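You operate a simulated robot arm through the tools that you are given. There is no shell and no other tool.

The job below is to be done with a simulated robot arm. You get a single attempt, and the scene is never put back.

JOB
Wipe the smear under the punnet slide with the blue pad from the drawer.
Fine: pad back, drawer shut, slide out again. Where these are worked on the way, their far stop is far enough and under half their travel is too little: punnet slide. What is to be rubbed or washed off counts as gone when no trace of it is left.

The check looks at the end state, three seconds after you hand in, the way a careful person would. Anything else that was tipped, shoved, dropped, spilled or broken makes it a failure.

ROBOT AND FRAMES
A 7-joint arm with a two-finger gripper, fixed in place. Base frame: the origin is at the foot of the arm, x ahead of it, y to its left, z up. Lengths are in m, angles in rad, forces in N, time in s.
With the tool pointing down near the work surface it reaches from about 0.34 to 0.72 m from the base axis. Its first joint turns from -1.152 to 1.152 rad. Payload 2.45 kg.
Tool frame: the origin (TCP) lies between the finger pads and is the grasp point; the fingertips stand 0.026 m ahead of it; z points along the fingers, y is the line along which they close. Largest opening 0.096 m; the body of the gripper starts 0.069 m behind the TCP.
Orientation is that of the tool frame in the base frame, as a unit quaternion [w, x, y, z]. With the fingers straight down and closing along the base's y, the tool's x points along the base's -x, its y along +y and its z along -z.

CONTROLS
- The arm moves only by the tool apply_moves. Its argument "plan" is a list of rows, each a list of 3 entries, a list of its own where there are three numbers: the shift along the tool's x, y, z in units of 150 mm (1.0 is 150 mm), then the turn, a rotation vector about the tool's x, y, z in units of 45 degrees (1.0 is 45 degrees), then the closure in counts, from 0 (fully open) to 255 (shut). In form: [[[tx, ty, tz], [wx, wy, wz], claw], ...]. A call has 1 to 20 rows; each row is the pose to reach, as a shift and turn from the pose commanded when the call began, along the tool's axes at that moment. A call with a number of a shift or a turn outside -1 to 1 is refused whole. Each row takes 0.2 s and may step no farther than 0.05 m and 0.15 rad from the row before; otherwise, or with a gripper value out of range, the whole call is refused. A pose out of reach is approached as far as the arm can. The call stops where the force on the tool passes 40 N (or 10 N more than at its start, if that is more) or the arm is blocked; 0.2 s more then pass. The fingers move at their own pace and stop on an object; they squeeze with about 40 N. The grip force told is the motor's: it shows also when the fingers shut on nothing. Time passes only in rows, and 0.2 s behind the last, so rows that repeat a pose let the fingers close. The reply holds the time, the measured pose of the TCP, the force on the tool along the base axes, the opening and the grip force, in the units named above and with some noise, with the torque about the TCP (base axes, N m) and any sound that the robot's microphone picked up, and new pictures: "pictures" is both (left out), scene, wrist or none.
- Cameras (640 x 400 px; columns grow to the right, rows downward): "scene" is fixed at [0.1847, -0.4195, 1.4145]; the picture's right is [0.49, -0.87, 0.00], its down [-0.58, -0.32, -0.75] and it looks along [0.66, 0.36, -0.66] (base axes); focal length 374 px, centre (320, 200). "wrist" rides on the gripper at [0.082, 0.003, -0.098] in the tool frame; the picture's right is [-0.04, 1.00, 0.00], its down [-0.73, -0.03, -0.68] and it looks along [-0.68, -0.03, 0.73] (tool axes); focal length 256 px, centre (320, 200). There is no depth. A picture from a camera that has moved, and an enlarged one, comes with that camera's place and axes in the base frame and with its lens.
- enlarge(camera, box): a new picture of the part [left, top, right, bottom] of that camera's present view, enlarged. No time passes.
- hand_in(): hands the job in; it is judged then, once.

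Places have to be worked out from the pictures, the camera data and where the tool is seen. Open the gripper and draw the arm clear of the work before you hand the job in, unless the task says otherwise.

The tools are called after ">>>" by a JSON object that holds its "api" and its "payload". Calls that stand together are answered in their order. apply_moves: Moves the arm, as the interface text tells. Its arguments: {"type":"object","properties":{"plan":{"type":"array","items":{"type":"array"}},"pictures":{"type":"string","enum":["both","scene","wrist","none"]}},"required":["plan"]} The other tools are called the same way: enlarge (camera, box) takes an enlarged picture of a part of a camera's view; hand_in () hands the job in.

At the start:

```text
time_s: 0.0
tcp_pos: [0.4891, 0.0722, 1.0441]
tcp_rot: [0.0, 0.001, 1.0, 0.0]
contact_force: [0.2, -0.3, -0.1]
wrist_torque: [0.0, 0.01, 0.0]
opening: 0.0959
gripper_force: 0.1
```

scene: 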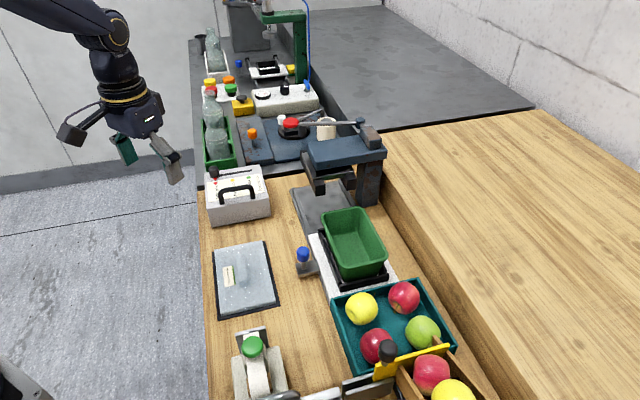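
wrist: 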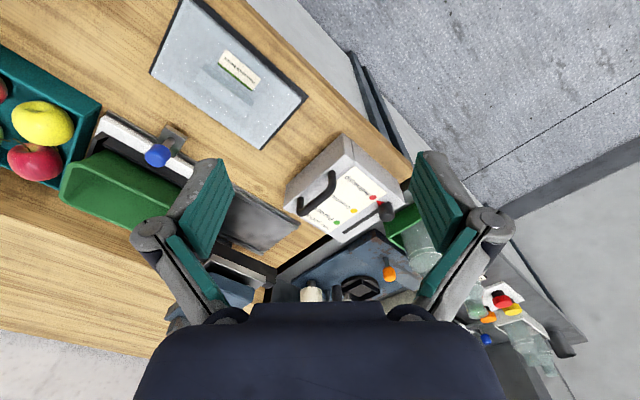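

I begin by looking more closely at the scene before any motion: the punnet slide seems to be the black tray with the green punnet, and I need to find the drawer.

>>> {"api": "enlarge", "payload": {"camera": "scene", "box": [280, 190, 440, 290]}}

>>> {"api": "enlarge", "payload": {"camera": "scene", "box": [190, 150, 350, 250]}}

>>> {"api": "enlarge", "payload": {"camera": "scene", "box": [200, 300, 480, 400]}}

>>> {"api": "enlarge", "payload": {"camera": "scene", "box": [190, 50, 400, 180]}}

>>> {"api": "enlarge", "payload": {"camera": "wrist", "box": [0, 40, 320, 280]}}

```text
4.00 times, centred on (360, 240) of scene
camera zoom: at [0.1847, -0.4195, 1.4145], right [0.49, -0.87, 0.0], down [-0.58, -0.32, -0.75], along [0.66, 0.36, -0.66], focal length 1498 px, centre (160, 40)
```

zoom: 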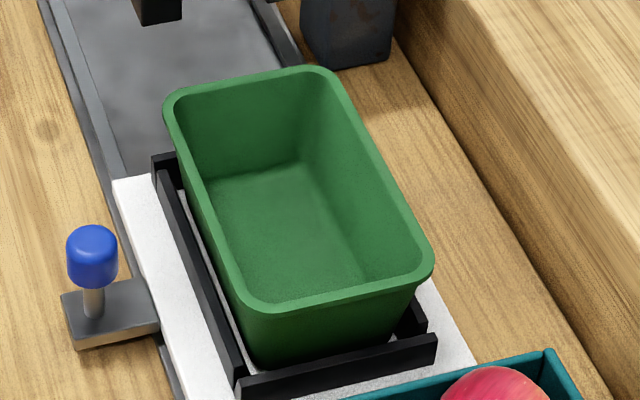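

```text
4.00 times, centred on (270, 200) of scene
camera zoom: at [0.1847, -0.4195, 1.4145], right [0.49, -0.87, 0.0], down [-0.58, -0.32, -0.75], along [0.66, 0.36, -0.66], focal length 1498 px, centre (520, 200)
```

zoom: 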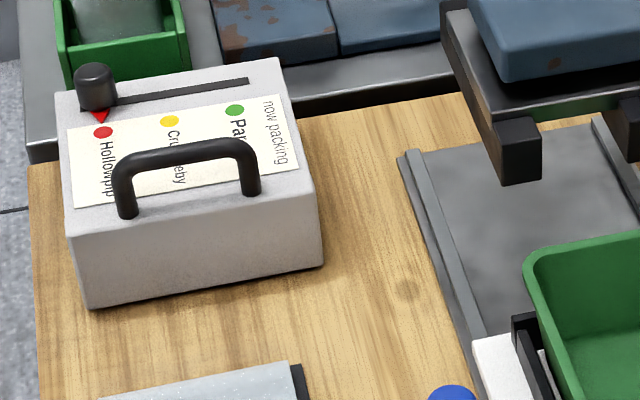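

```text
2.29 times, centred on (340, 350) of scene
camera zoom: at [0.1847, -0.4195, 1.4145], right [0.49, -0.87, 0.0], down [-0.58, -0.32, -0.75], along [0.66, 0.36, -0.66], focal length 856 px, centre (274, -143)
```

zoom: 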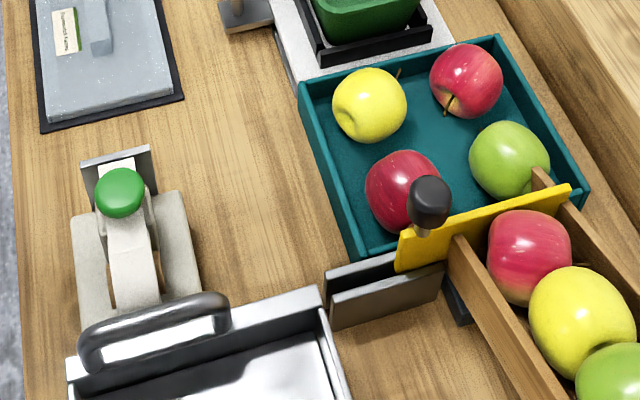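

```text
3.05 times, centred on (295, 115) of scene
camera zoom: at [0.1847, -0.4195, 1.4145], right [0.49, -0.87, 0.0], down [-0.58, -0.32, -0.75], along [0.66, 0.36, -0.66], focal length 1141 px, centre (396, 459)
```

zoom: 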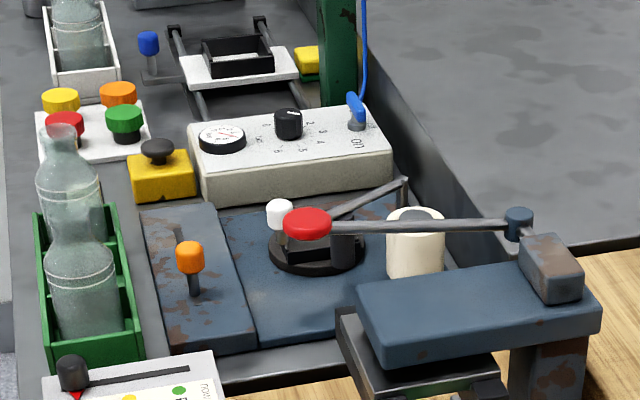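

```text
1.67 times, centred on (160, 160) of wrist
camera zoom: at [0.4073, 0.0743, 1.1412], right [0.04, 1.0, 0.0], down [0.73, -0.03, 0.68], along [0.68, -0.03, -0.73], focal length 427 px, centre (587, 267)
```

zoom: 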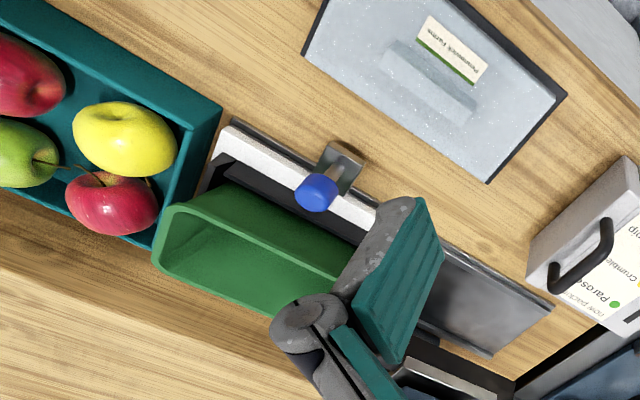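

The knob on the slide triangulates to about (0.594, -0.158, 0.843), with the bench top near z=0.78. The drawer looks to be near the bottom edge of the scene view, so I look at the lower part closely.

>>> {"api": "enlarge", "payload": {"camera": "scene", "box": [150, 360, 550, 600]}}

>>> {"api": "enlarge", "payload": {"camera": "scene", "box": [260, 0, 300, 400]}}

>>> {"api": "enlarge", "payload": {"camera": "wrist", "box": [-200, -100, 300, 200]}}

```text
refused: 600 is not a number from 0 to 400
```

```text
1.00 times, centred on (280, 200) of scene (not enlarged: the box is as wide or as high as the picture)
camera zoom: at [0.1847, -0.4195, 1.4145], right [0.49, -0.87, 0.0], down [-0.58, -0.32, -0.75], along [0.66, 0.36, -0.66], focal length 374 px, centre (360, 200)
```

zoom: 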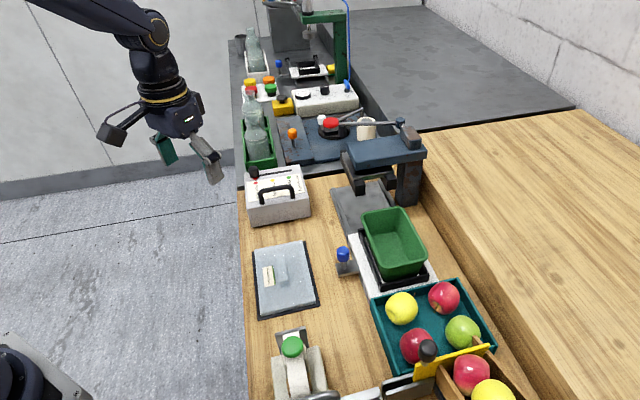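

```text
refused: -200 is not a number from 0 to 640
```

The enlarged view goes a bit past the picture's lower border, so I use a flat box at the bottom to see the metal box with the handle.

>>> {"api": "enlarge", "payload": {"camera": "scene", "box": [180, 390, 580, 400]}}

>>> {"api": "enlarge", "payload": {"camera": "wrist", "box": [0, 0, 400, 100]}}

```text
1.60 times, centred on (380, 395) of scene
camera zoom: at [0.1847, -0.4195, 1.4145], right [0.49, -0.87, 0.0], down [-0.58, -0.32, -0.75], along [0.66, 0.36, -0.66], focal length 599 px, centre (224, -112)
```

zoom: 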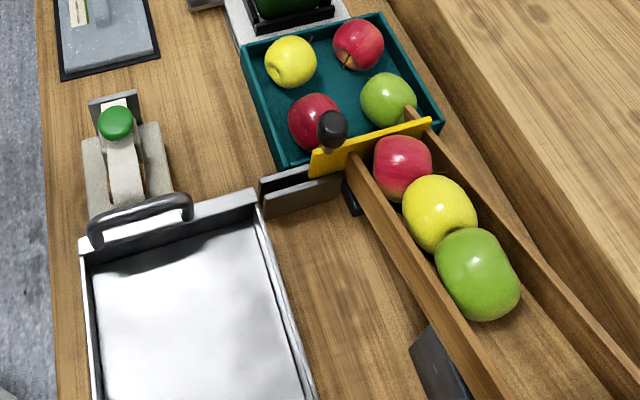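

```text
1.60 times, centred on (200, 50) of wrist
camera zoom: at [0.4073, 0.0743, 1.1412], right [0.04, 1.0, 0.0], down [0.73, -0.03, 0.68], along [0.68, -0.03, -0.73], focal length 410 px, centre (512, 440)
```

zoom: 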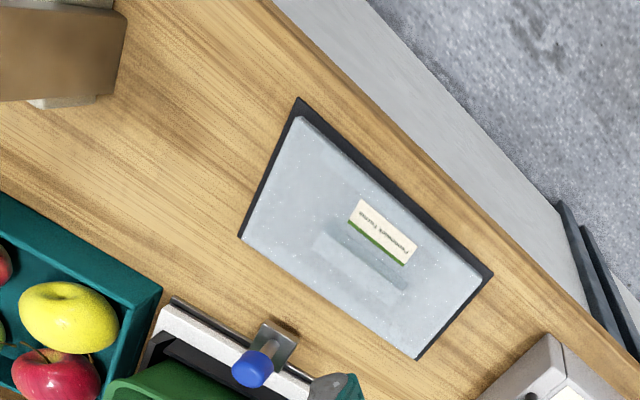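

The metal pan with a handle may be the drawer, or the drawer may be elsewhere. I check the right of the wrist picture and the left of the scene for other drawer candidates.

>>> {"api": "enlarge", "payload": {"camera": "wrist", "box": [300, 20, 480, 130]}}

>>> {"api": "enlarge", "payload": {"camera": "scene", "box": [0, 390, 400, 400]}}

>>> {"api": "enlarge", "payload": {"camera": "scene", "box": [300, 390, 640, 400]}}

>>> {"api": "enlarge", "payload": {"camera": "wrist", "box": [440, 200, 640, 400]}}

>>> {"api": "enlarge", "payload": {"camera": "scene", "box": [180, 0, 330, 100]}}

```text
3.56 times, centred on (390, 75) of wrist
camera zoom: at [0.4073, 0.0743, 1.1412], right [0.04, 1.0, 0.0], down [0.73, -0.03, 0.68], along [0.68, -0.03, -0.73], focal length 910 px, centre (71, 644)
```

zoom: 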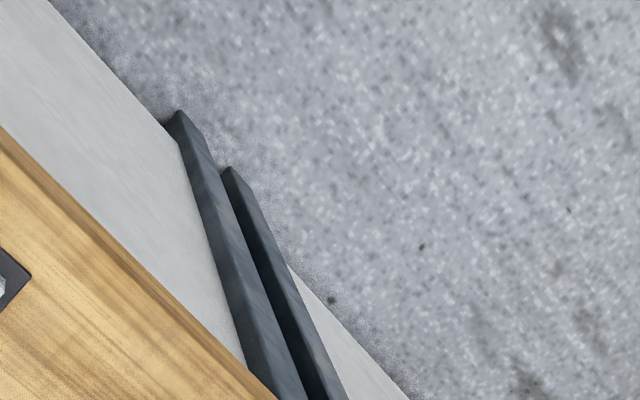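

```text
1.60 times, centred on (200, 395) of scene
camera zoom: at [0.1847, -0.4195, 1.4145], right [0.49, -0.87, 0.0], down [-0.58, -0.32, -0.75], along [0.66, 0.36, -0.66], focal length 599 px, centre (512, -112)
```

zoom: 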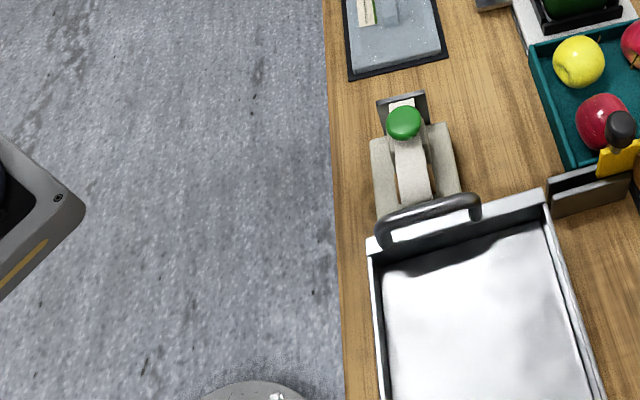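

```text
1.88 times, centred on (470, 395) of scene
camera zoom: at [0.1847, -0.4195, 1.4145], right [0.49, -0.87, 0.0], down [-0.58, -0.32, -0.75], along [0.66, 0.36, -0.66], focal length 705 px, centre (38, -167)
```

zoom: 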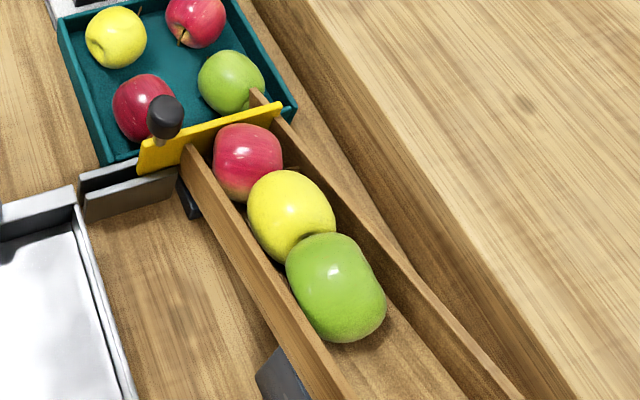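

```text
2.00 times, centred on (540, 300) of wrist
camera zoom: at [0.4073, 0.0743, 1.1412], right [0.04, 1.0, 0.0], down [0.73, -0.03, 0.68], along [0.68, -0.03, -0.73], focal length 512 px, centre (-120, 0)
```

zoom: 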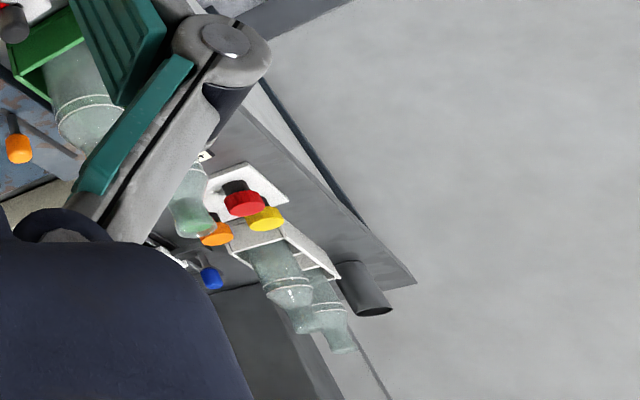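

```text
4.00 times, centred on (255, 50) of scene
camera zoom: at [0.1847, -0.4195, 1.4145], right [0.49, -0.87, 0.0], down [-0.58, -0.32, -0.75], along [0.66, 0.36, -0.66], focal length 1498 px, centre (580, 800)
```

zoom: 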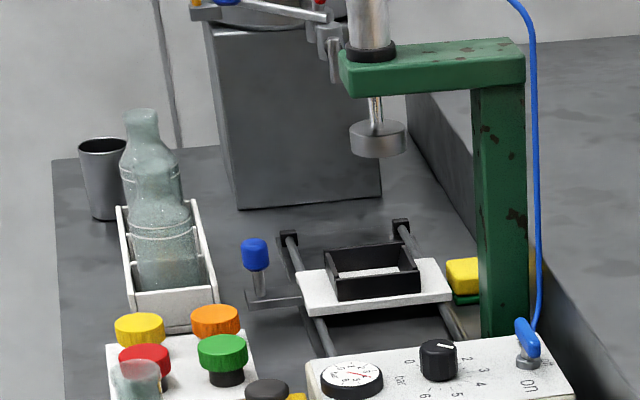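

The pan with a handle at the lower end looks like an already-visible drawer or tray; I turn the tool toward the bench and move that way, high above everything, to look with the wrist camera.

>>> {"api": "apply_moves", "payload": {"plan": [[[0.04, -0.125, -0.05], [0, 0, 0.125], 0], [[0.08, -0.25, -0.1], [0, 0, 0.25], 0], [[0.12, -0.375, -0.15], [0, 0, 0.375], 0], [[0.16, -0.5, -0.2], [0, 0, 0.5], 0], [[0.2, -0.625, -0.25], [0, 0, 0.625], 0], [[0.24, -0.75, -0.3], [0, 0, 0.75], 0], [[0.28, -0.875, -0.35], [0, 0, 0.875], 0], [[0.32, -1.0, -0.4], [0, 0, 1.0], 0], [[0.32, -1.0, -0.4], [0, 0, 1.0], 0]], "pictures": "both"}}

```text
time_s: 2.0
tcp_pos: [0.4412, -0.0781, 1.1032]
tcp_rot: [0.0, 0.383, 0.924, 0.0]
contact_force: [0.9, 0.4, 0.4]
wrist_torque: [-0.02, -0.03, 0.03]
opening: 0.0962
gripper_force: 0.1
camera wrist: at [0.3864, -0.0185, 1.2014], right [0.74, 0.68, 0.0], down [0.5, -0.54, 0.68], along [0.46, -0.5, -0.73], focal length 256 px, centre (320, 200)
```

scene: 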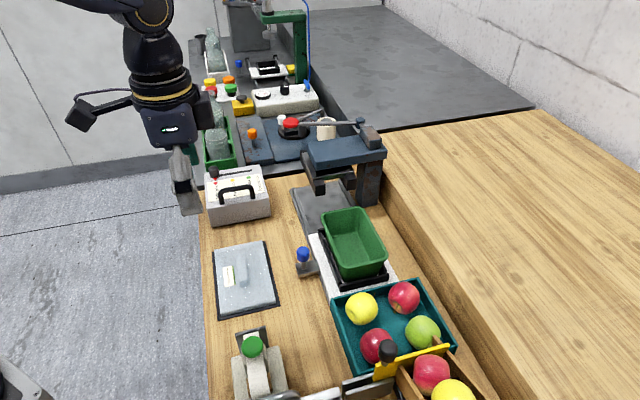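
wrist: 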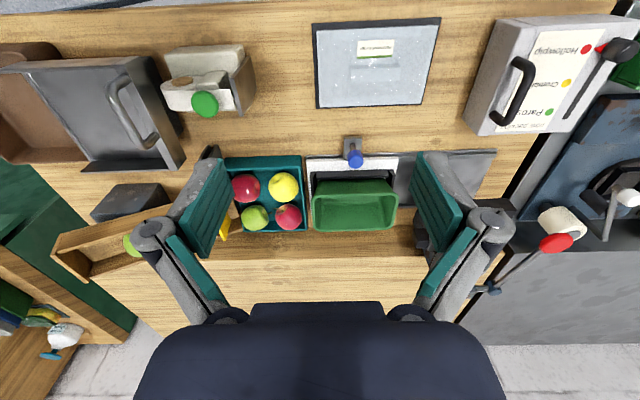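

Now the left part of the wrist view shows a drawer with a handle in a brown housing. I enlarge it and the other items.

>>> {"api": "enlarge", "payload": {"camera": "wrist", "box": [0, 20, 280, 195]}}

>>> {"api": "enlarge", "payload": {"camera": "wrist", "box": [280, 100, 520, 250]}}

>>> {"api": "enlarge", "payload": {"camera": "wrist", "box": [0, 0, 4, 240]}}

```text
2.29 times, centred on (140, 108) of wrist
camera zoom: at [0.3864, -0.0185, 1.2014], right [0.74, 0.68, 0.0], down [0.5, -0.54, 0.68], along [0.46, -0.5, -0.73], focal length 585 px, centre (731, 411)
```

zoom: 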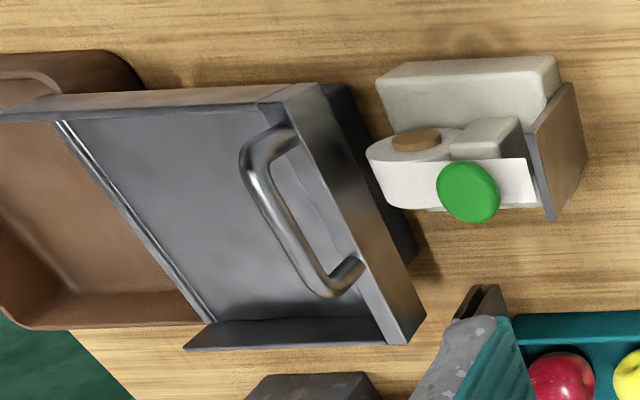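

```text
2.67 times, centred on (400, 175) of wrist
camera zoom: at [0.3864, -0.0185, 1.2014], right [0.74, 0.68, 0.0], down [0.5, -0.54, 0.68], along [0.46, -0.5, -0.73], focal length 683 px, centre (107, 267)
```

zoom: 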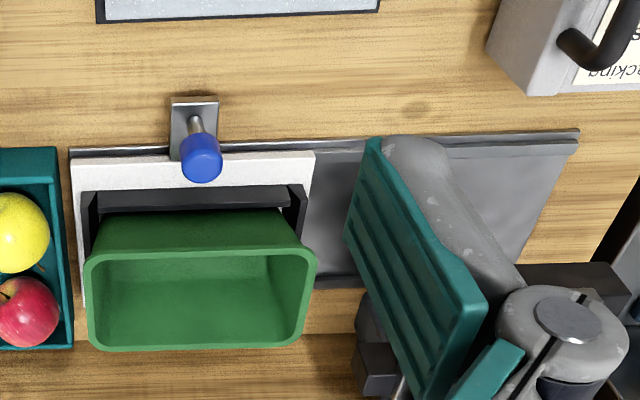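

```text
1.67 times, centred on (2, 120) of wrist
camera zoom: at [0.3864, -0.0185, 1.2014], right [0.74, 0.68, 0.0], down [0.5, -0.54, 0.68], along [0.46, -0.5, -0.73], focal length 427 px, centre (850, 333)
```

zoom: 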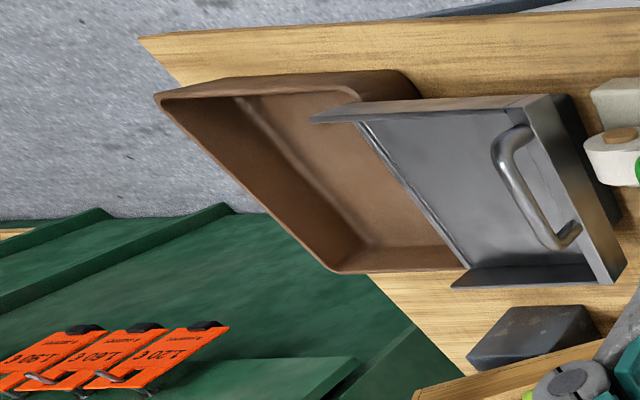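

The metal part with the handle seems to cover a brown basin, so it may not be the drawer. I zoom in on the labelled plate, the selector box and the bench front to find the drawer.

>>> {"api": "enlarge", "payload": {"camera": "wrist", "box": [290, 0, 460, 120]}}

>>> {"api": "enlarge", "payload": {"camera": "wrist", "box": [450, 0, 640, 160]}}

>>> {"api": "enlarge", "payload": {"camera": "wrist", "box": [100, 0, 540, 4]}}

>>> {"api": "enlarge", "payload": {"camera": "scene", "box": [200, 225, 320, 325]}}

>>> {"api": "enlarge", "payload": {"camera": "wrist", "box": [480, 120, 640, 320]}}

```text
3.33 times, centred on (375, 60) of wrist
camera zoom: at [0.3864, -0.0185, 1.2014], right [0.74, 0.68, 0.0], down [0.5, -0.54, 0.68], along [0.46, -0.5, -0.73], focal length 853 px, centre (137, 667)
```

zoom: 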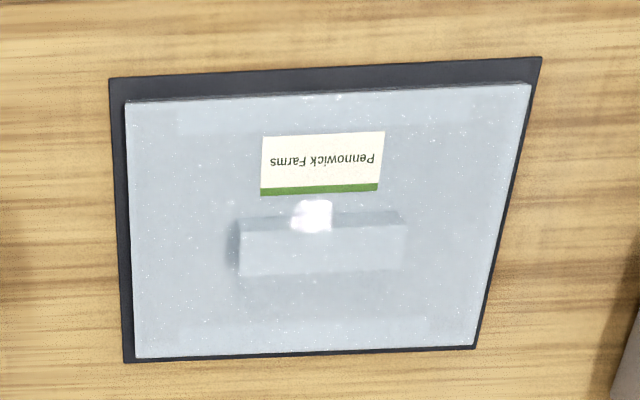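

```text
2.50 times, centred on (545, 80) of wrist
camera zoom: at [0.3864, -0.0185, 1.2014], right [0.74, 0.68, 0.0], down [0.5, -0.54, 0.68], along [0.46, -0.5, -0.73], focal length 640 px, centre (-242, 500)
```

zoom: 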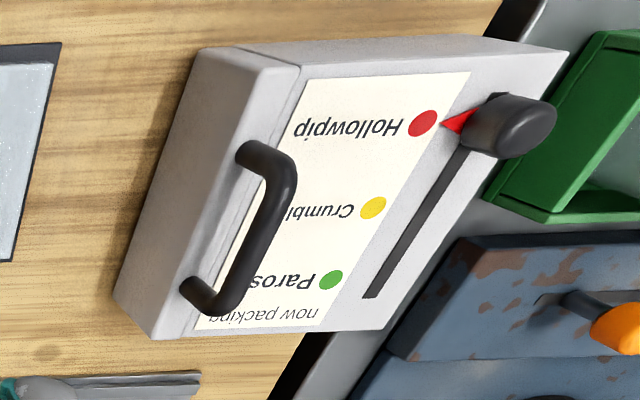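

```text
1.45 times, centred on (320, 2) of wrist
camera zoom: at [0.3864, -0.0185, 1.2014], right [0.74, 0.68, 0.0], down [0.5, -0.54, 0.68], along [0.46, -0.5, -0.73], focal length 372 px, centre (320, 488)
```

zoom: 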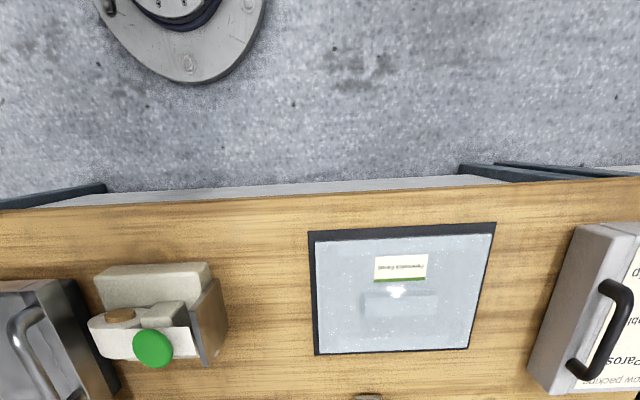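

```text
4.00 times, centred on (260, 275) of scene
camera zoom: at [0.1847, -0.4195, 1.4145], right [0.49, -0.87, 0.0], down [-0.58, -0.32, -0.75], along [0.66, 0.36, -0.66], focal length 1498 px, centre (560, -100)
```

zoom: 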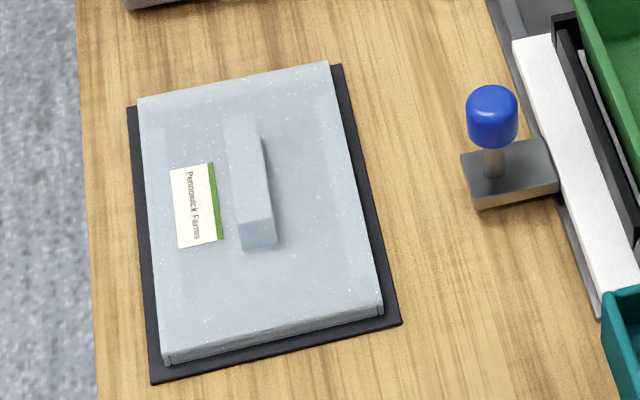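

```text
2.00 times, centred on (560, 220) of wrist
camera zoom: at [0.3864, -0.0185, 1.2014], right [0.74, 0.68, 0.0], down [0.5, -0.54, 0.68], along [0.46, -0.5, -0.73], focal length 512 px, centre (-160, 160)
```

zoom: 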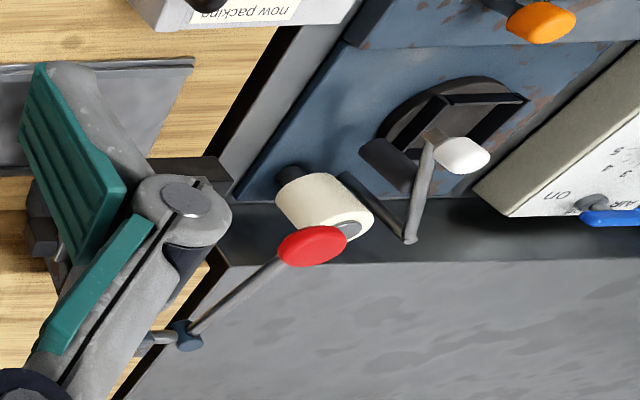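

The bench stands on a floor at z=0 and the only drawer-like unit so far is the metal one with the handle at the bench's lower end. I move the camera along the bench toward it for a better look.

>>> {"api": "apply_moves", "payload": {"plan": [[[0, -0.25, 0], [0, 0, 0], 0], [[0, -0.5, 0], [0, 0, 0], 0], [[0, -0.75, 0], [0, 0, 0], 0], [[0, -1.0, 0], [0, 0, 0], 0], [[0, -1.0, 0], [0, 0, 0], 0]], "pictures": "wrist"}}

```text
time_s: 3.2
tcp_pos: [0.334, -0.1855, 1.1029]
tcp_rot: [0.0, 0.383, 0.924, 0.0]
contact_force: [-0.3, 0.0, -0.1]
wrist_torque: [-0.02, 0.01, -0.01]
opening: 0.0961
gripper_force: 0.1
camera wrist: at [0.2784, -0.1266, 1.2008], right [0.74, 0.68, 0.0], down [0.5, -0.54, 0.68], along [0.46, -0.5, -0.73], focal length 256 px, centre (320, 200)
```

wrist: 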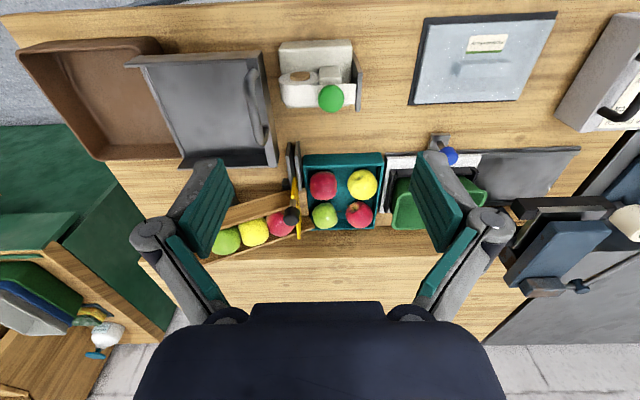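

>>> {"api": "enlarge", "payload": {"camera": "wrist", "box": [0, 20, 300, 180]}}

>>> {"api": "enlarge", "payload": {"camera": "wrist", "box": [0, 200, 200, 400]}}

>>> {"api": "enlarge", "payload": {"camera": "wrist", "box": [380, 100, 640, 300]}}

```text
2.13 times, centred on (150, 100) of wrist
camera zoom: at [0.2784, -0.1266, 1.2008], right [0.74, 0.68, 0.0], down [0.5, -0.54, 0.68], along [0.46, -0.5, -0.73], focal length 546 px, centre (683, 413)
```

zoom: 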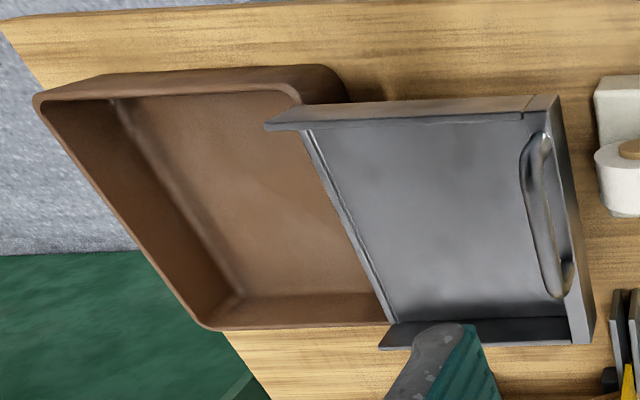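

```text
2.00 times, centred on (100, 300) of wrist
camera zoom: at [0.2784, -0.1266, 1.2008], right [0.74, 0.68, 0.0], down [0.5, -0.54, 0.68], along [0.46, -0.5, -0.73], focal length 512 px, centre (760, 0)
```

zoom: 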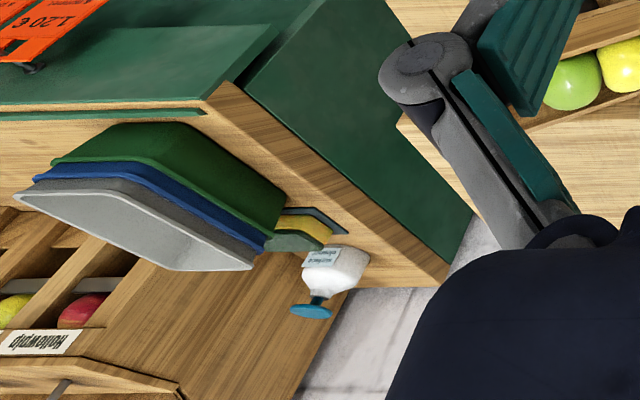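

```text
2.00 times, centred on (510, 200) of wrist
camera zoom: at [0.2784, -0.1266, 1.2008], right [0.74, 0.68, 0.0], down [0.5, -0.54, 0.68], along [0.46, -0.5, -0.73], focal length 512 px, centre (-60, 200)
```

zoom: 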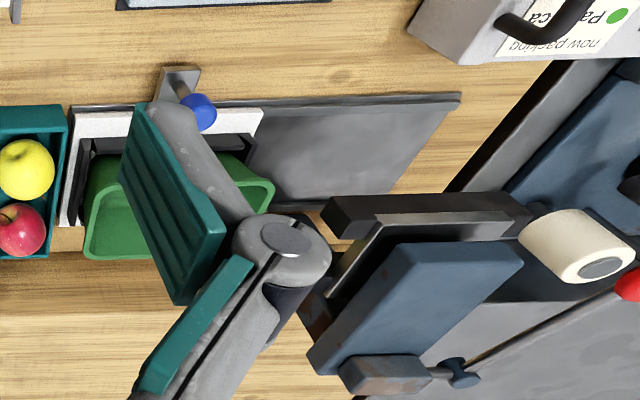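

The metal pan is just a chute into a brown tray with no pad; the "now packing" box has a separate front panel with a handle, at about b1=0.505 along the bench, so it may be the drawer unit. I move toward it and turn the camera to look at its front.

>>> {"api": "apply_moves", "payload": {"plan": [[[-0.05, 0.125, 0.04], [0, 0, -0.125], 0], [[-0.1, 0.25, 0.08], [0, 0, -0.25], 0], [[-0.14, 0.375, 0.12], [0, 0, -0.375], 0], [[-0.19, 0.5, 0.16], [0, 0, -0.5], 0], [[-0.24, 0.625, 0.2], [0, 0, -0.625], 0], [[-0.29, 0.75, 0.24], [0, 0, -0.75], 0], [[-0.33, 0.875, 0.28], [0, 0, -0.875], 0], [[-0.38, 1.0, 0.33], [0, 0, -1.0], 0], [[-0.38, 1.0, 0.33], [0, 0, -1.0], 0]], "pictures": "none"}}

>>> {"api": "apply_moves", "payload": {"plan": [[[0, 0, 0], [0, 0, -0.17], 0], [[0, 0, 0], [0, 0, -0.34], 0], [[0, 0, 0], [0, 0, -0.5], 0], [[0, 0, 0], [0, 0, -0.66], 0], [[0, 0, 0], [0, 0, -0.83], 0], [[0, 0, 0], [0, 0, -1.0], 0], [[0, 0, 0], [0, 0, -1.0], 0]], "pictures": "both"}}

```text
time_s: 5.2
tcp_pos: [0.4806, -0.1177, 1.0548]
tcp_rot: [0.0, 0.0, 1.0, 0.001]
contact_force: [0.8, -0.3, 0.0]
wrist_torque: [0.0, -0.03, 0.0]
opening: 0.0958
gripper_force: 0.1
```

```text
time_s: 6.8
tcp_pos: [0.481, -0.1173, 1.0547]
tcp_rot: [-0.001, -0.384, 0.923, 0.0]
contact_force: [0.0, 0.6, -1.2]
wrist_torque: [0.0, 0.0, -0.01]
opening: 0.0959
gripper_force: 0.0
camera wrist: at [0.4209, -0.175, 1.1517], right [-0.68, 0.73, 0.0], down [0.54, 0.5, 0.68], along [0.5, 0.46, -0.73], focal length 256 px, centre (320, 200)
```

scene: 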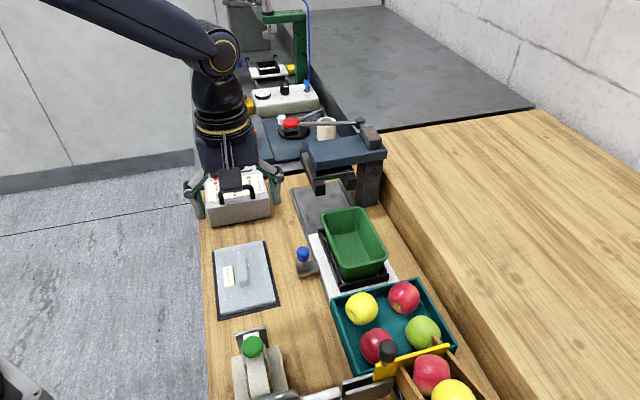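
wrist: 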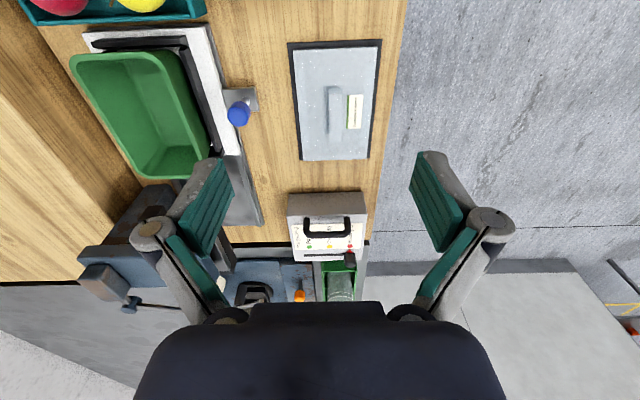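

>>> {"api": "enlarge", "payload": {"camera": "wrist", "box": [270, 170, 390, 270]}}

>>> {"api": "enlarge", "payload": {"camera": "wrist", "box": [60, 10, 280, 240]}}

>>> {"api": "enlarge", "payload": {"camera": "scene", "box": [195, 160, 285, 230]}}

```text
4.00 times, centred on (330, 220) of wrist
camera zoom: at [0.4209, -0.175, 1.1517], right [-0.68, 0.73, 0.0], down [0.54, 0.5, 0.68], along [0.5, 0.46, -0.73], focal length 1024 px, centre (280, 120)
```

zoom: 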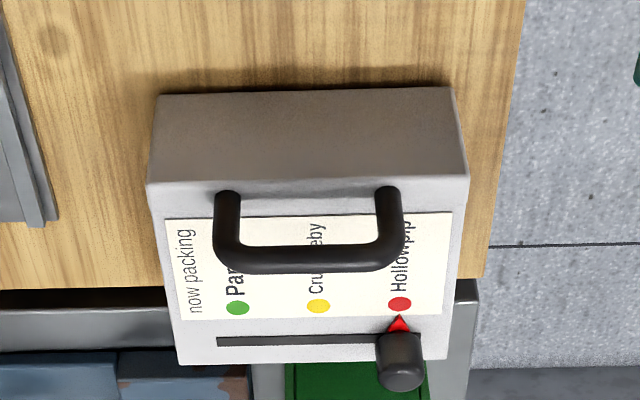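

```text
1.74 times, centred on (170, 125) of wrist
camera zoom: at [0.4209, -0.175, 1.1517], right [-0.68, 0.73, 0.0], down [0.54, 0.5, 0.68], along [0.5, 0.46, -0.73], focal length 445 px, centre (581, 330)
```

zoom: 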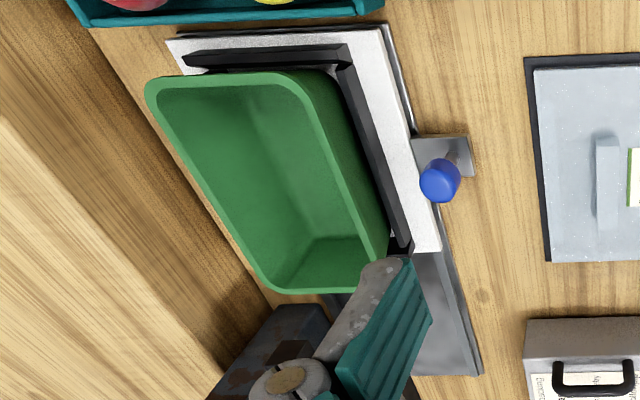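

```text
5.71 times, centred on (240, 195) of scene
camera zoom: at [0.1847, -0.4195, 1.4145], right [0.49, -0.87, 0.0], down [-0.58, -0.32, -0.75], along [0.66, 0.36, -0.66], focal length 2140 px, centre (777, 229)
```

zoom: 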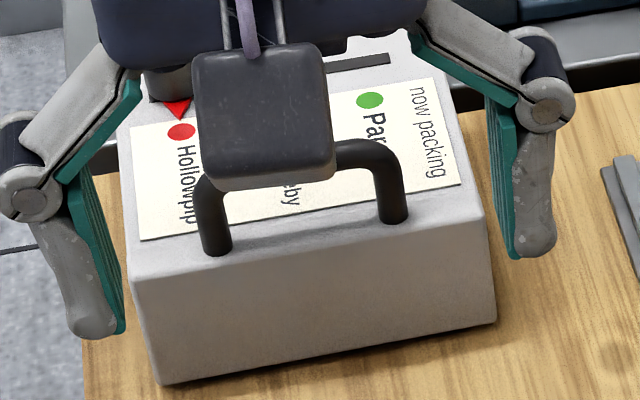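

The white "now packing" box's handle feet stand on a narrow strip beyond the label, like a drawer front panel. I move nearer for a closer look at seams, staying above everything.

>>> {"api": "apply_moves", "payload": {"plan": [[[-0.2, 0, 0.2], [0, 0, 0], 0], [[-0.4, 0, 0.4], [0, 0, 0], 0], [[-0.6, 0, 0.6], [0, 0, 0], 0], [[-0.7, 0, 0.7], [0, 0, 0], 0], [[-0.7, 0, 0.7], [0, 0, 0], 0]], "pictures": "both"}}

>>> {"api": "enlarge", "payload": {"camera": "wrist", "box": [220, 130, 460, 290]}}

```text
time_s: 8.0
tcp_pos: [0.5579, -0.0437, 0.9495]
tcp_rot: [0.0, -0.382, 0.924, 0.0]
contact_force: [0.5, 0.3, 0.1]
wrist_torque: [0.02, 0.0, 0.03]
opening: 0.0959
gripper_force: 0.0
camera wrist: at [0.4966, -0.1013, 1.0471], right [-0.68, 0.74, 0.0], down [0.54, 0.5, 0.68], along [0.5, 0.46, -0.73], focal length 256 px, centre (320, 200)
```

scene: 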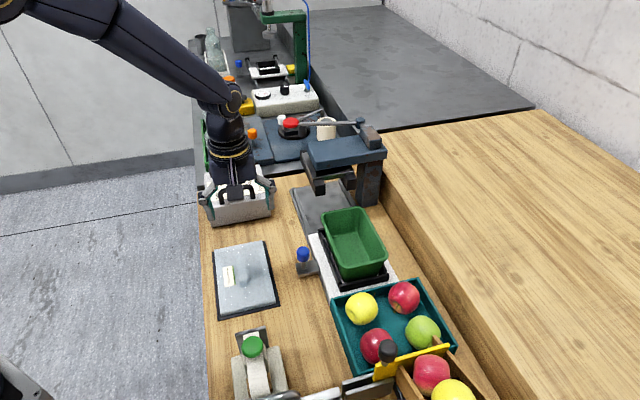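
wrist: 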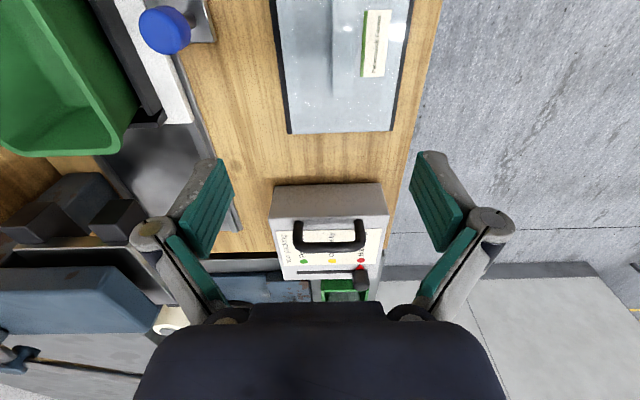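

```text
2.50 times, centred on (340, 210) of wrist
camera zoom: at [0.4966, -0.1013, 1.0471], right [-0.68, 0.74, 0.0], down [0.54, 0.5, 0.68], along [0.5, 0.46, -0.73], focal length 640 px, centre (270, 175)
```

zoom: 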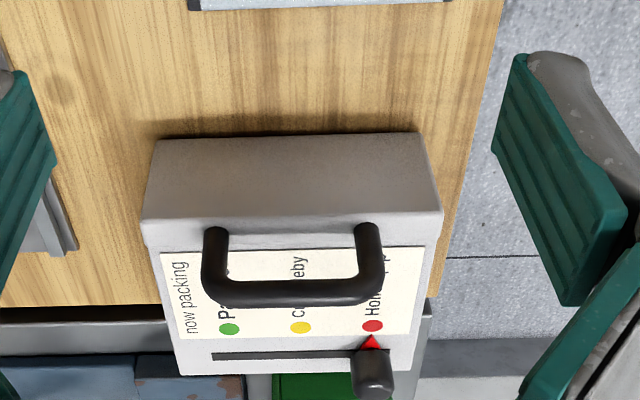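

>>> {"api": "enlarge", "payload": {"camera": "wrist", "box": [260, 205, 300, 230]}}

>>> {"api": "enlarge", "payload": {"camera": "wrist", "box": [360, 205, 400, 230]}}

>>> {"api": "enlarge", "payload": {"camera": "scene", "box": [200, 180, 280, 230]}}

```text
16.00 times, centred on (280, 218) of wrist
camera zoom: at [0.4966, -0.1013, 1.0471], right [-0.68, 0.74, 0.0], down [0.54, 0.5, 0.68], along [0.5, 0.46, -0.73], focal length 4096 px, centre (960, -80)
```

zoom: 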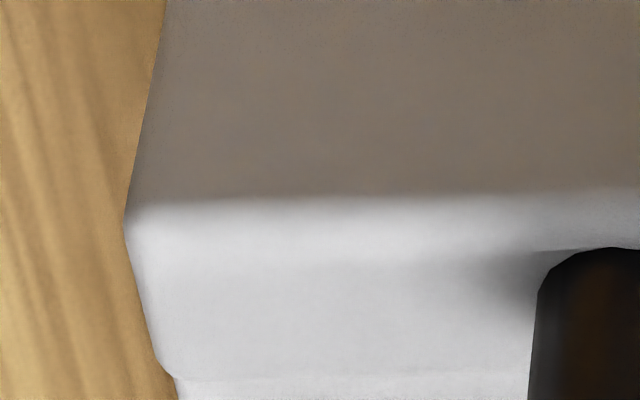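

```text
16.00 times, centred on (380, 218) of wrist
camera zoom: at [0.4966, -0.1013, 1.0471], right [-0.68, 0.74, 0.0], down [0.54, 0.5, 0.68], along [0.5, 0.46, -0.73], focal length 4096 px, centre (-640, -80)
```

zoom: 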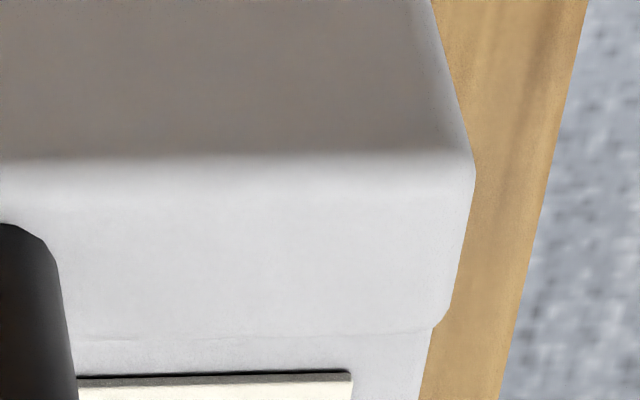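

```text
8.00 times, centred on (240, 205) of scene
camera zoom: at [0.1847, -0.4194, 1.4145], right [0.49, -0.87, 0.0], down [-0.58, -0.32, -0.75], along [0.66, 0.36, -0.66], focal length 2996 px, centre (960, 160)
```

zoom: 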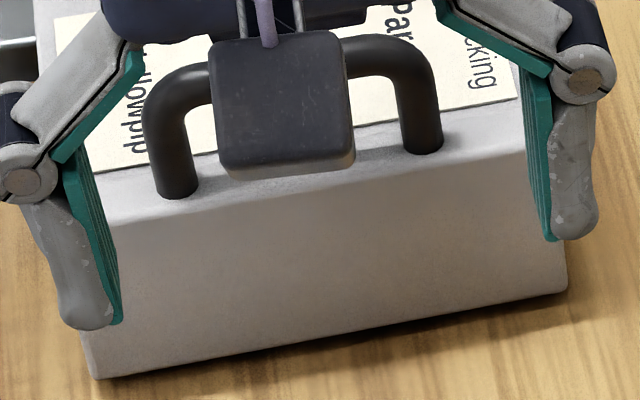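

The close-up confirms a separate front panel with a seam, so the white "now packing" box is the drawer; its handle bar is at about (0.661, 0.060, 0.878), running along the b2 direction. I rise, go above the handle and turn the tool so that the fingers close across the bar.

>>> {"api": "apply_moves", "payload": {"plan": [[[0, 0, -0.2], [0, 0, 0], 0], [[0, 0, -0.4], [0, 0, 0], 0], [[-0.12, 0, -0.4], [0, 0, 0.125], 0], [[-0.24, 0, -0.4], [0, 0, 0.25], 0], [[-0.36, 0, -0.4], [0, 0, 0.375], 0], [[-0.48, 0, -0.4], [0, 0, 0.5], 0], [[-0.6, 0, -0.4], [0, 0, 0.625], 0], [[-0.72, 0, -0.4], [0, 0, 0.75], 0], [[-0.85, 0, -0.4], [0, 0, 0.875], 0], [[-0.975, 0.005, -0.4], [0, 0, 1.0], 0], [[-0.975, 0.005, -0.4], [0, 0, 1.0], 0]], "pictures": "none"}}

>>> {"api": "apply_moves", "payload": {"plan": [[[0, 0, 0], [0, 0, 0.17], 0], [[0, 0, 0], [0, 0, 0.34], 30], [[0, 0, 0], [0, 0, 0.5], 60], [[0, 0, 0], [0, 0, 0.66], 90], [[0, 0, 0], [0, 0, 0.83], 100], [[0, 0, 0], [0, 0, 1.0], 100], [[0, 0, 0], [0, 0, 1.0], 100]], "pictures": "both"}}

```text
time_s: 10.4
tcp_pos: [0.6593, 0.0602, 1.0091]
tcp_rot: [0.0, 0.001, 1.0, 0.0]
contact_force: [0.6, -0.5, -0.7]
wrist_torque: [0.01, -0.03, -0.01]
opening: 0.0962
gripper_force: 0.0
```

```text
time_s: 12.0
tcp_pos: [0.659, 0.0608, 1.0082]
tcp_rot: [0.0, 0.383, 0.924, -0.001]
contact_force: [0.8, 0.1, -0.5]
wrist_torque: [-0.01, 0.01, -0.01]
opening: 0.0585
gripper_force: 0.1
camera wrist: at [0.6034, 0.1192, 1.1068], right [0.74, 0.68, 0.0], down [0.5, -0.54, 0.68], along [0.46, -0.5, -0.73], focal length 256 px, centre (320, 200)
```

scene: 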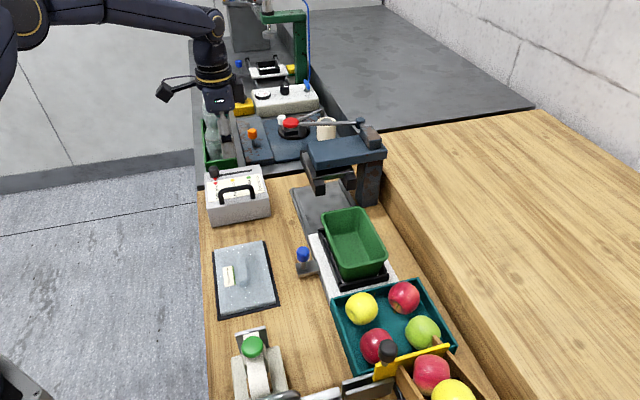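
wrist: 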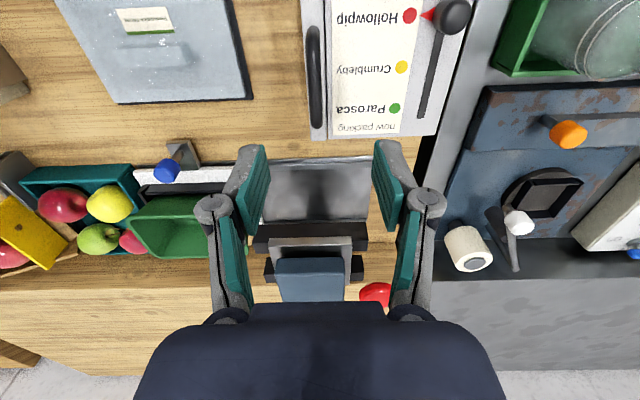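

The camera now looks straight down at the drawer and handle; I enlarge to fix the bar's place more exactly.

>>> {"api": "enlarge", "payload": {"camera": "wrist", "box": [260, 0, 500, 150]}}

>>> {"api": "enlarge", "payload": {"camera": "wrist", "box": [120, 140, 420, 300]}}

```text
2.67 times, centred on (380, 75) of wrist
camera zoom: at [0.6034, 0.1192, 1.1068], right [0.74, 0.68, 0.0], down [0.5, -0.54, 0.68], along [0.46, -0.5, -0.73], focal length 683 px, centre (160, 533)
```

zoom: 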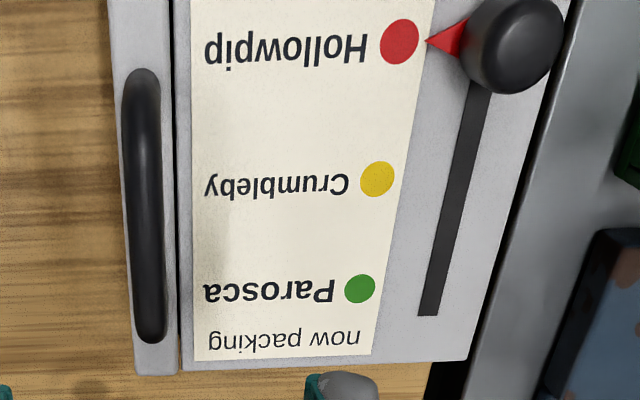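

```text
2.13 times, centred on (270, 220) of wrist
camera zoom: at [0.6034, 0.1192, 1.1068], right [0.74, 0.68, 0.0], down [0.5, -0.54, 0.68], along [0.46, -0.5, -0.73], focal length 546 px, centre (427, 157)
```

zoom: 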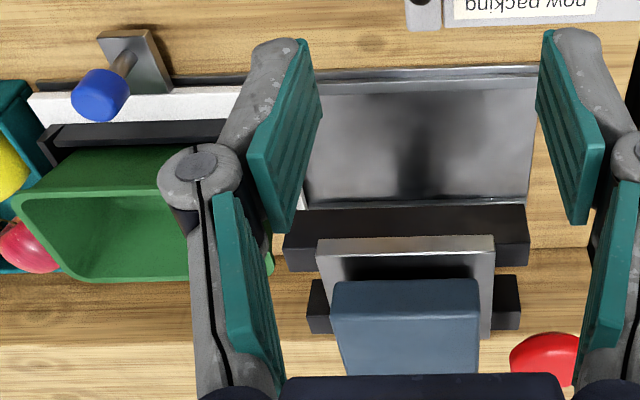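

The bar is at b1≈0.503, b2≈0.413 (about (0.648, 0.063)), slightly nearer than the tool. I adjust and lower to z≈0.88 with the fingers either side of the bar.

>>> {"api": "apply_moves", "payload": {"plan": [[[0.067, -0.04, 0], [0, 0, 0], 100], [[0.067, -0.04, 0.25], [0, 0, 0], 100], [[0.067, -0.04, 0.5], [0, 0, 0], 100], [[0.067, -0.04, 0.7], [0, 0, 0], 100], [[0.067, -0.04, 0.8], [0, 0, 0], 100], [[0.067, -0.04, 0.85], [0, 0, 0], 100], [[0.067, -0.04, 0.85], [0, 0, 0], 100]], "pictures": "both"}}

>>> {"api": "enlarge", "payload": {"camera": "scene", "box": [190, 160, 300, 230]}}

```text
time_s: 13.6
tcp_pos: [0.6461, 0.0628, 0.8823]
tcp_rot: [0.001, 0.382, 0.924, 0.0]
contact_force: [0.1, 0.3, 0.0]
wrist_torque: [-0.01, 0.0, -0.01]
opening: 0.0583
gripper_force: 0.1
camera wrist: at [0.5911, 0.1214, 0.9789], right [0.74, 0.68, 0.0], down [0.5, -0.54, 0.68], along [0.46, -0.5, -0.73], focal length 256 px, centre (320, 200)
```

scene: 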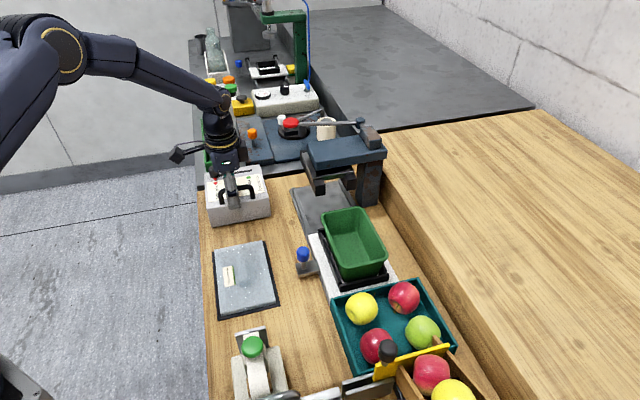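
wrist: 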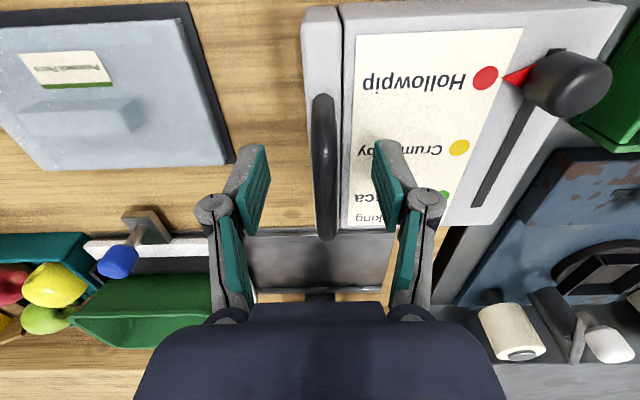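

```text
5.71 times, centred on (245, 195) of scene
camera zoom: at [0.1847, -0.4195, 1.4145], right [0.49, -0.87, 0.0], down [-0.58, -0.32, -0.75], along [0.66, 0.36, -0.66], focal length 2140 px, centre (749, 229)
```

zoom: 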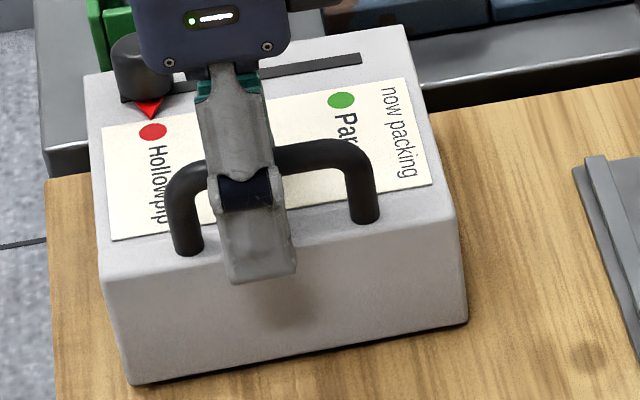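

The bar is centred between the fingers. I close on it.

>>> {"api": "apply_moves", "payload": {"plan": [[[0, 0, 0], [0, 0, 0], 255], [[0, 0, 0], [0, 0, 0], 255], [[0, 0, 0], [0, 0, 0], 255], [[0, 0, 0], [0, 0, 0], 255], [[0, 0, 0], [0, 0, 0], 255]], "pictures": "wrist"}}

```text
time_s: 14.8
tcp_pos: [0.6468, 0.0623, 0.8826]
tcp_rot: [0.0, 0.383, 0.924, 0.0]
contact_force: [-0.6, 0.2, 0.1]
wrist_torque: [-0.07, -0.05, 0.01]
opening: 0.0104
gripper_force: 37.2
camera wrist: at [0.5911, 0.1214, 0.979], right [0.74, 0.68, 0.0], down [0.5, -0.54, 0.68], along [0.46, -0.5, -0.73], focal length 256 px, centre (320, 200)
```

wrist: 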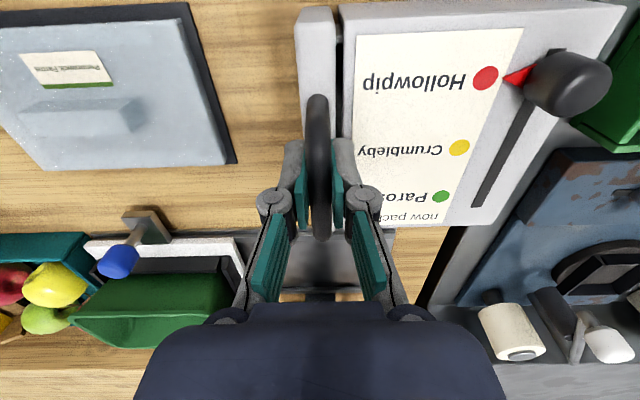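

Gripped (10 mm opening). I pull gently toward -b1 by 6 cm in small steps and look inside.

>>> {"api": "apply_moves", "payload": {"plan": [[[0, -0.08, 0], [0, 0, 0], 255], [[0, -0.16, 0], [0, 0, 0], 255], [[0, -0.24, 0], [0, 0, 0], 255], [[0, -0.32, 0], [0, 0, 0], 255], [[0, -0.4, 0], [0, 0, 0], 255], [[0, -0.4, 0], [0, 0, 0], 255]], "pictures": "both"}}

```text
time_s: 16.2
tcp_pos: [0.6037, 0.0198, 0.8811]
tcp_rot: [0.0, 0.382, 0.924, -0.001]
contact_force: [3.1, -3.5, -16.5]
wrist_torque: [-0.11, -0.13, 0.0]
opening: 0.0104
gripper_force: 37.3
camera wrist: at [0.5481, 0.0784, 0.979], right [0.74, 0.68, 0.0], down [0.5, -0.54, 0.68], along [0.46, -0.5, -0.73], focal length 256 px, centre (320, 200)
```

scene: 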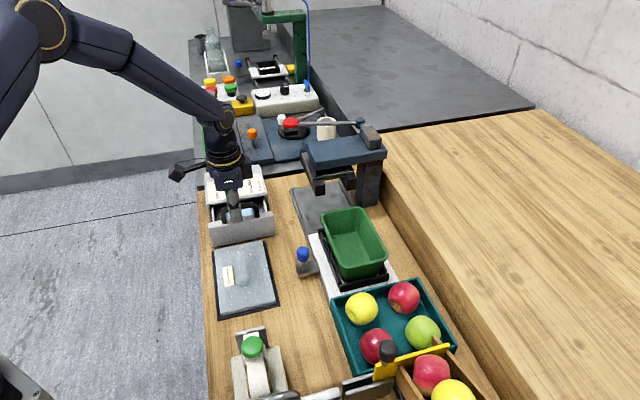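
wrist: 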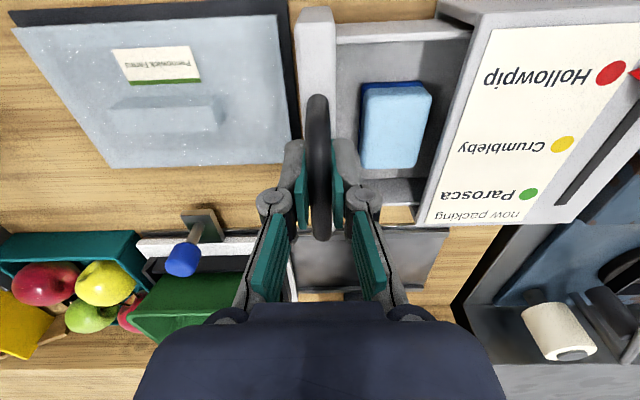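

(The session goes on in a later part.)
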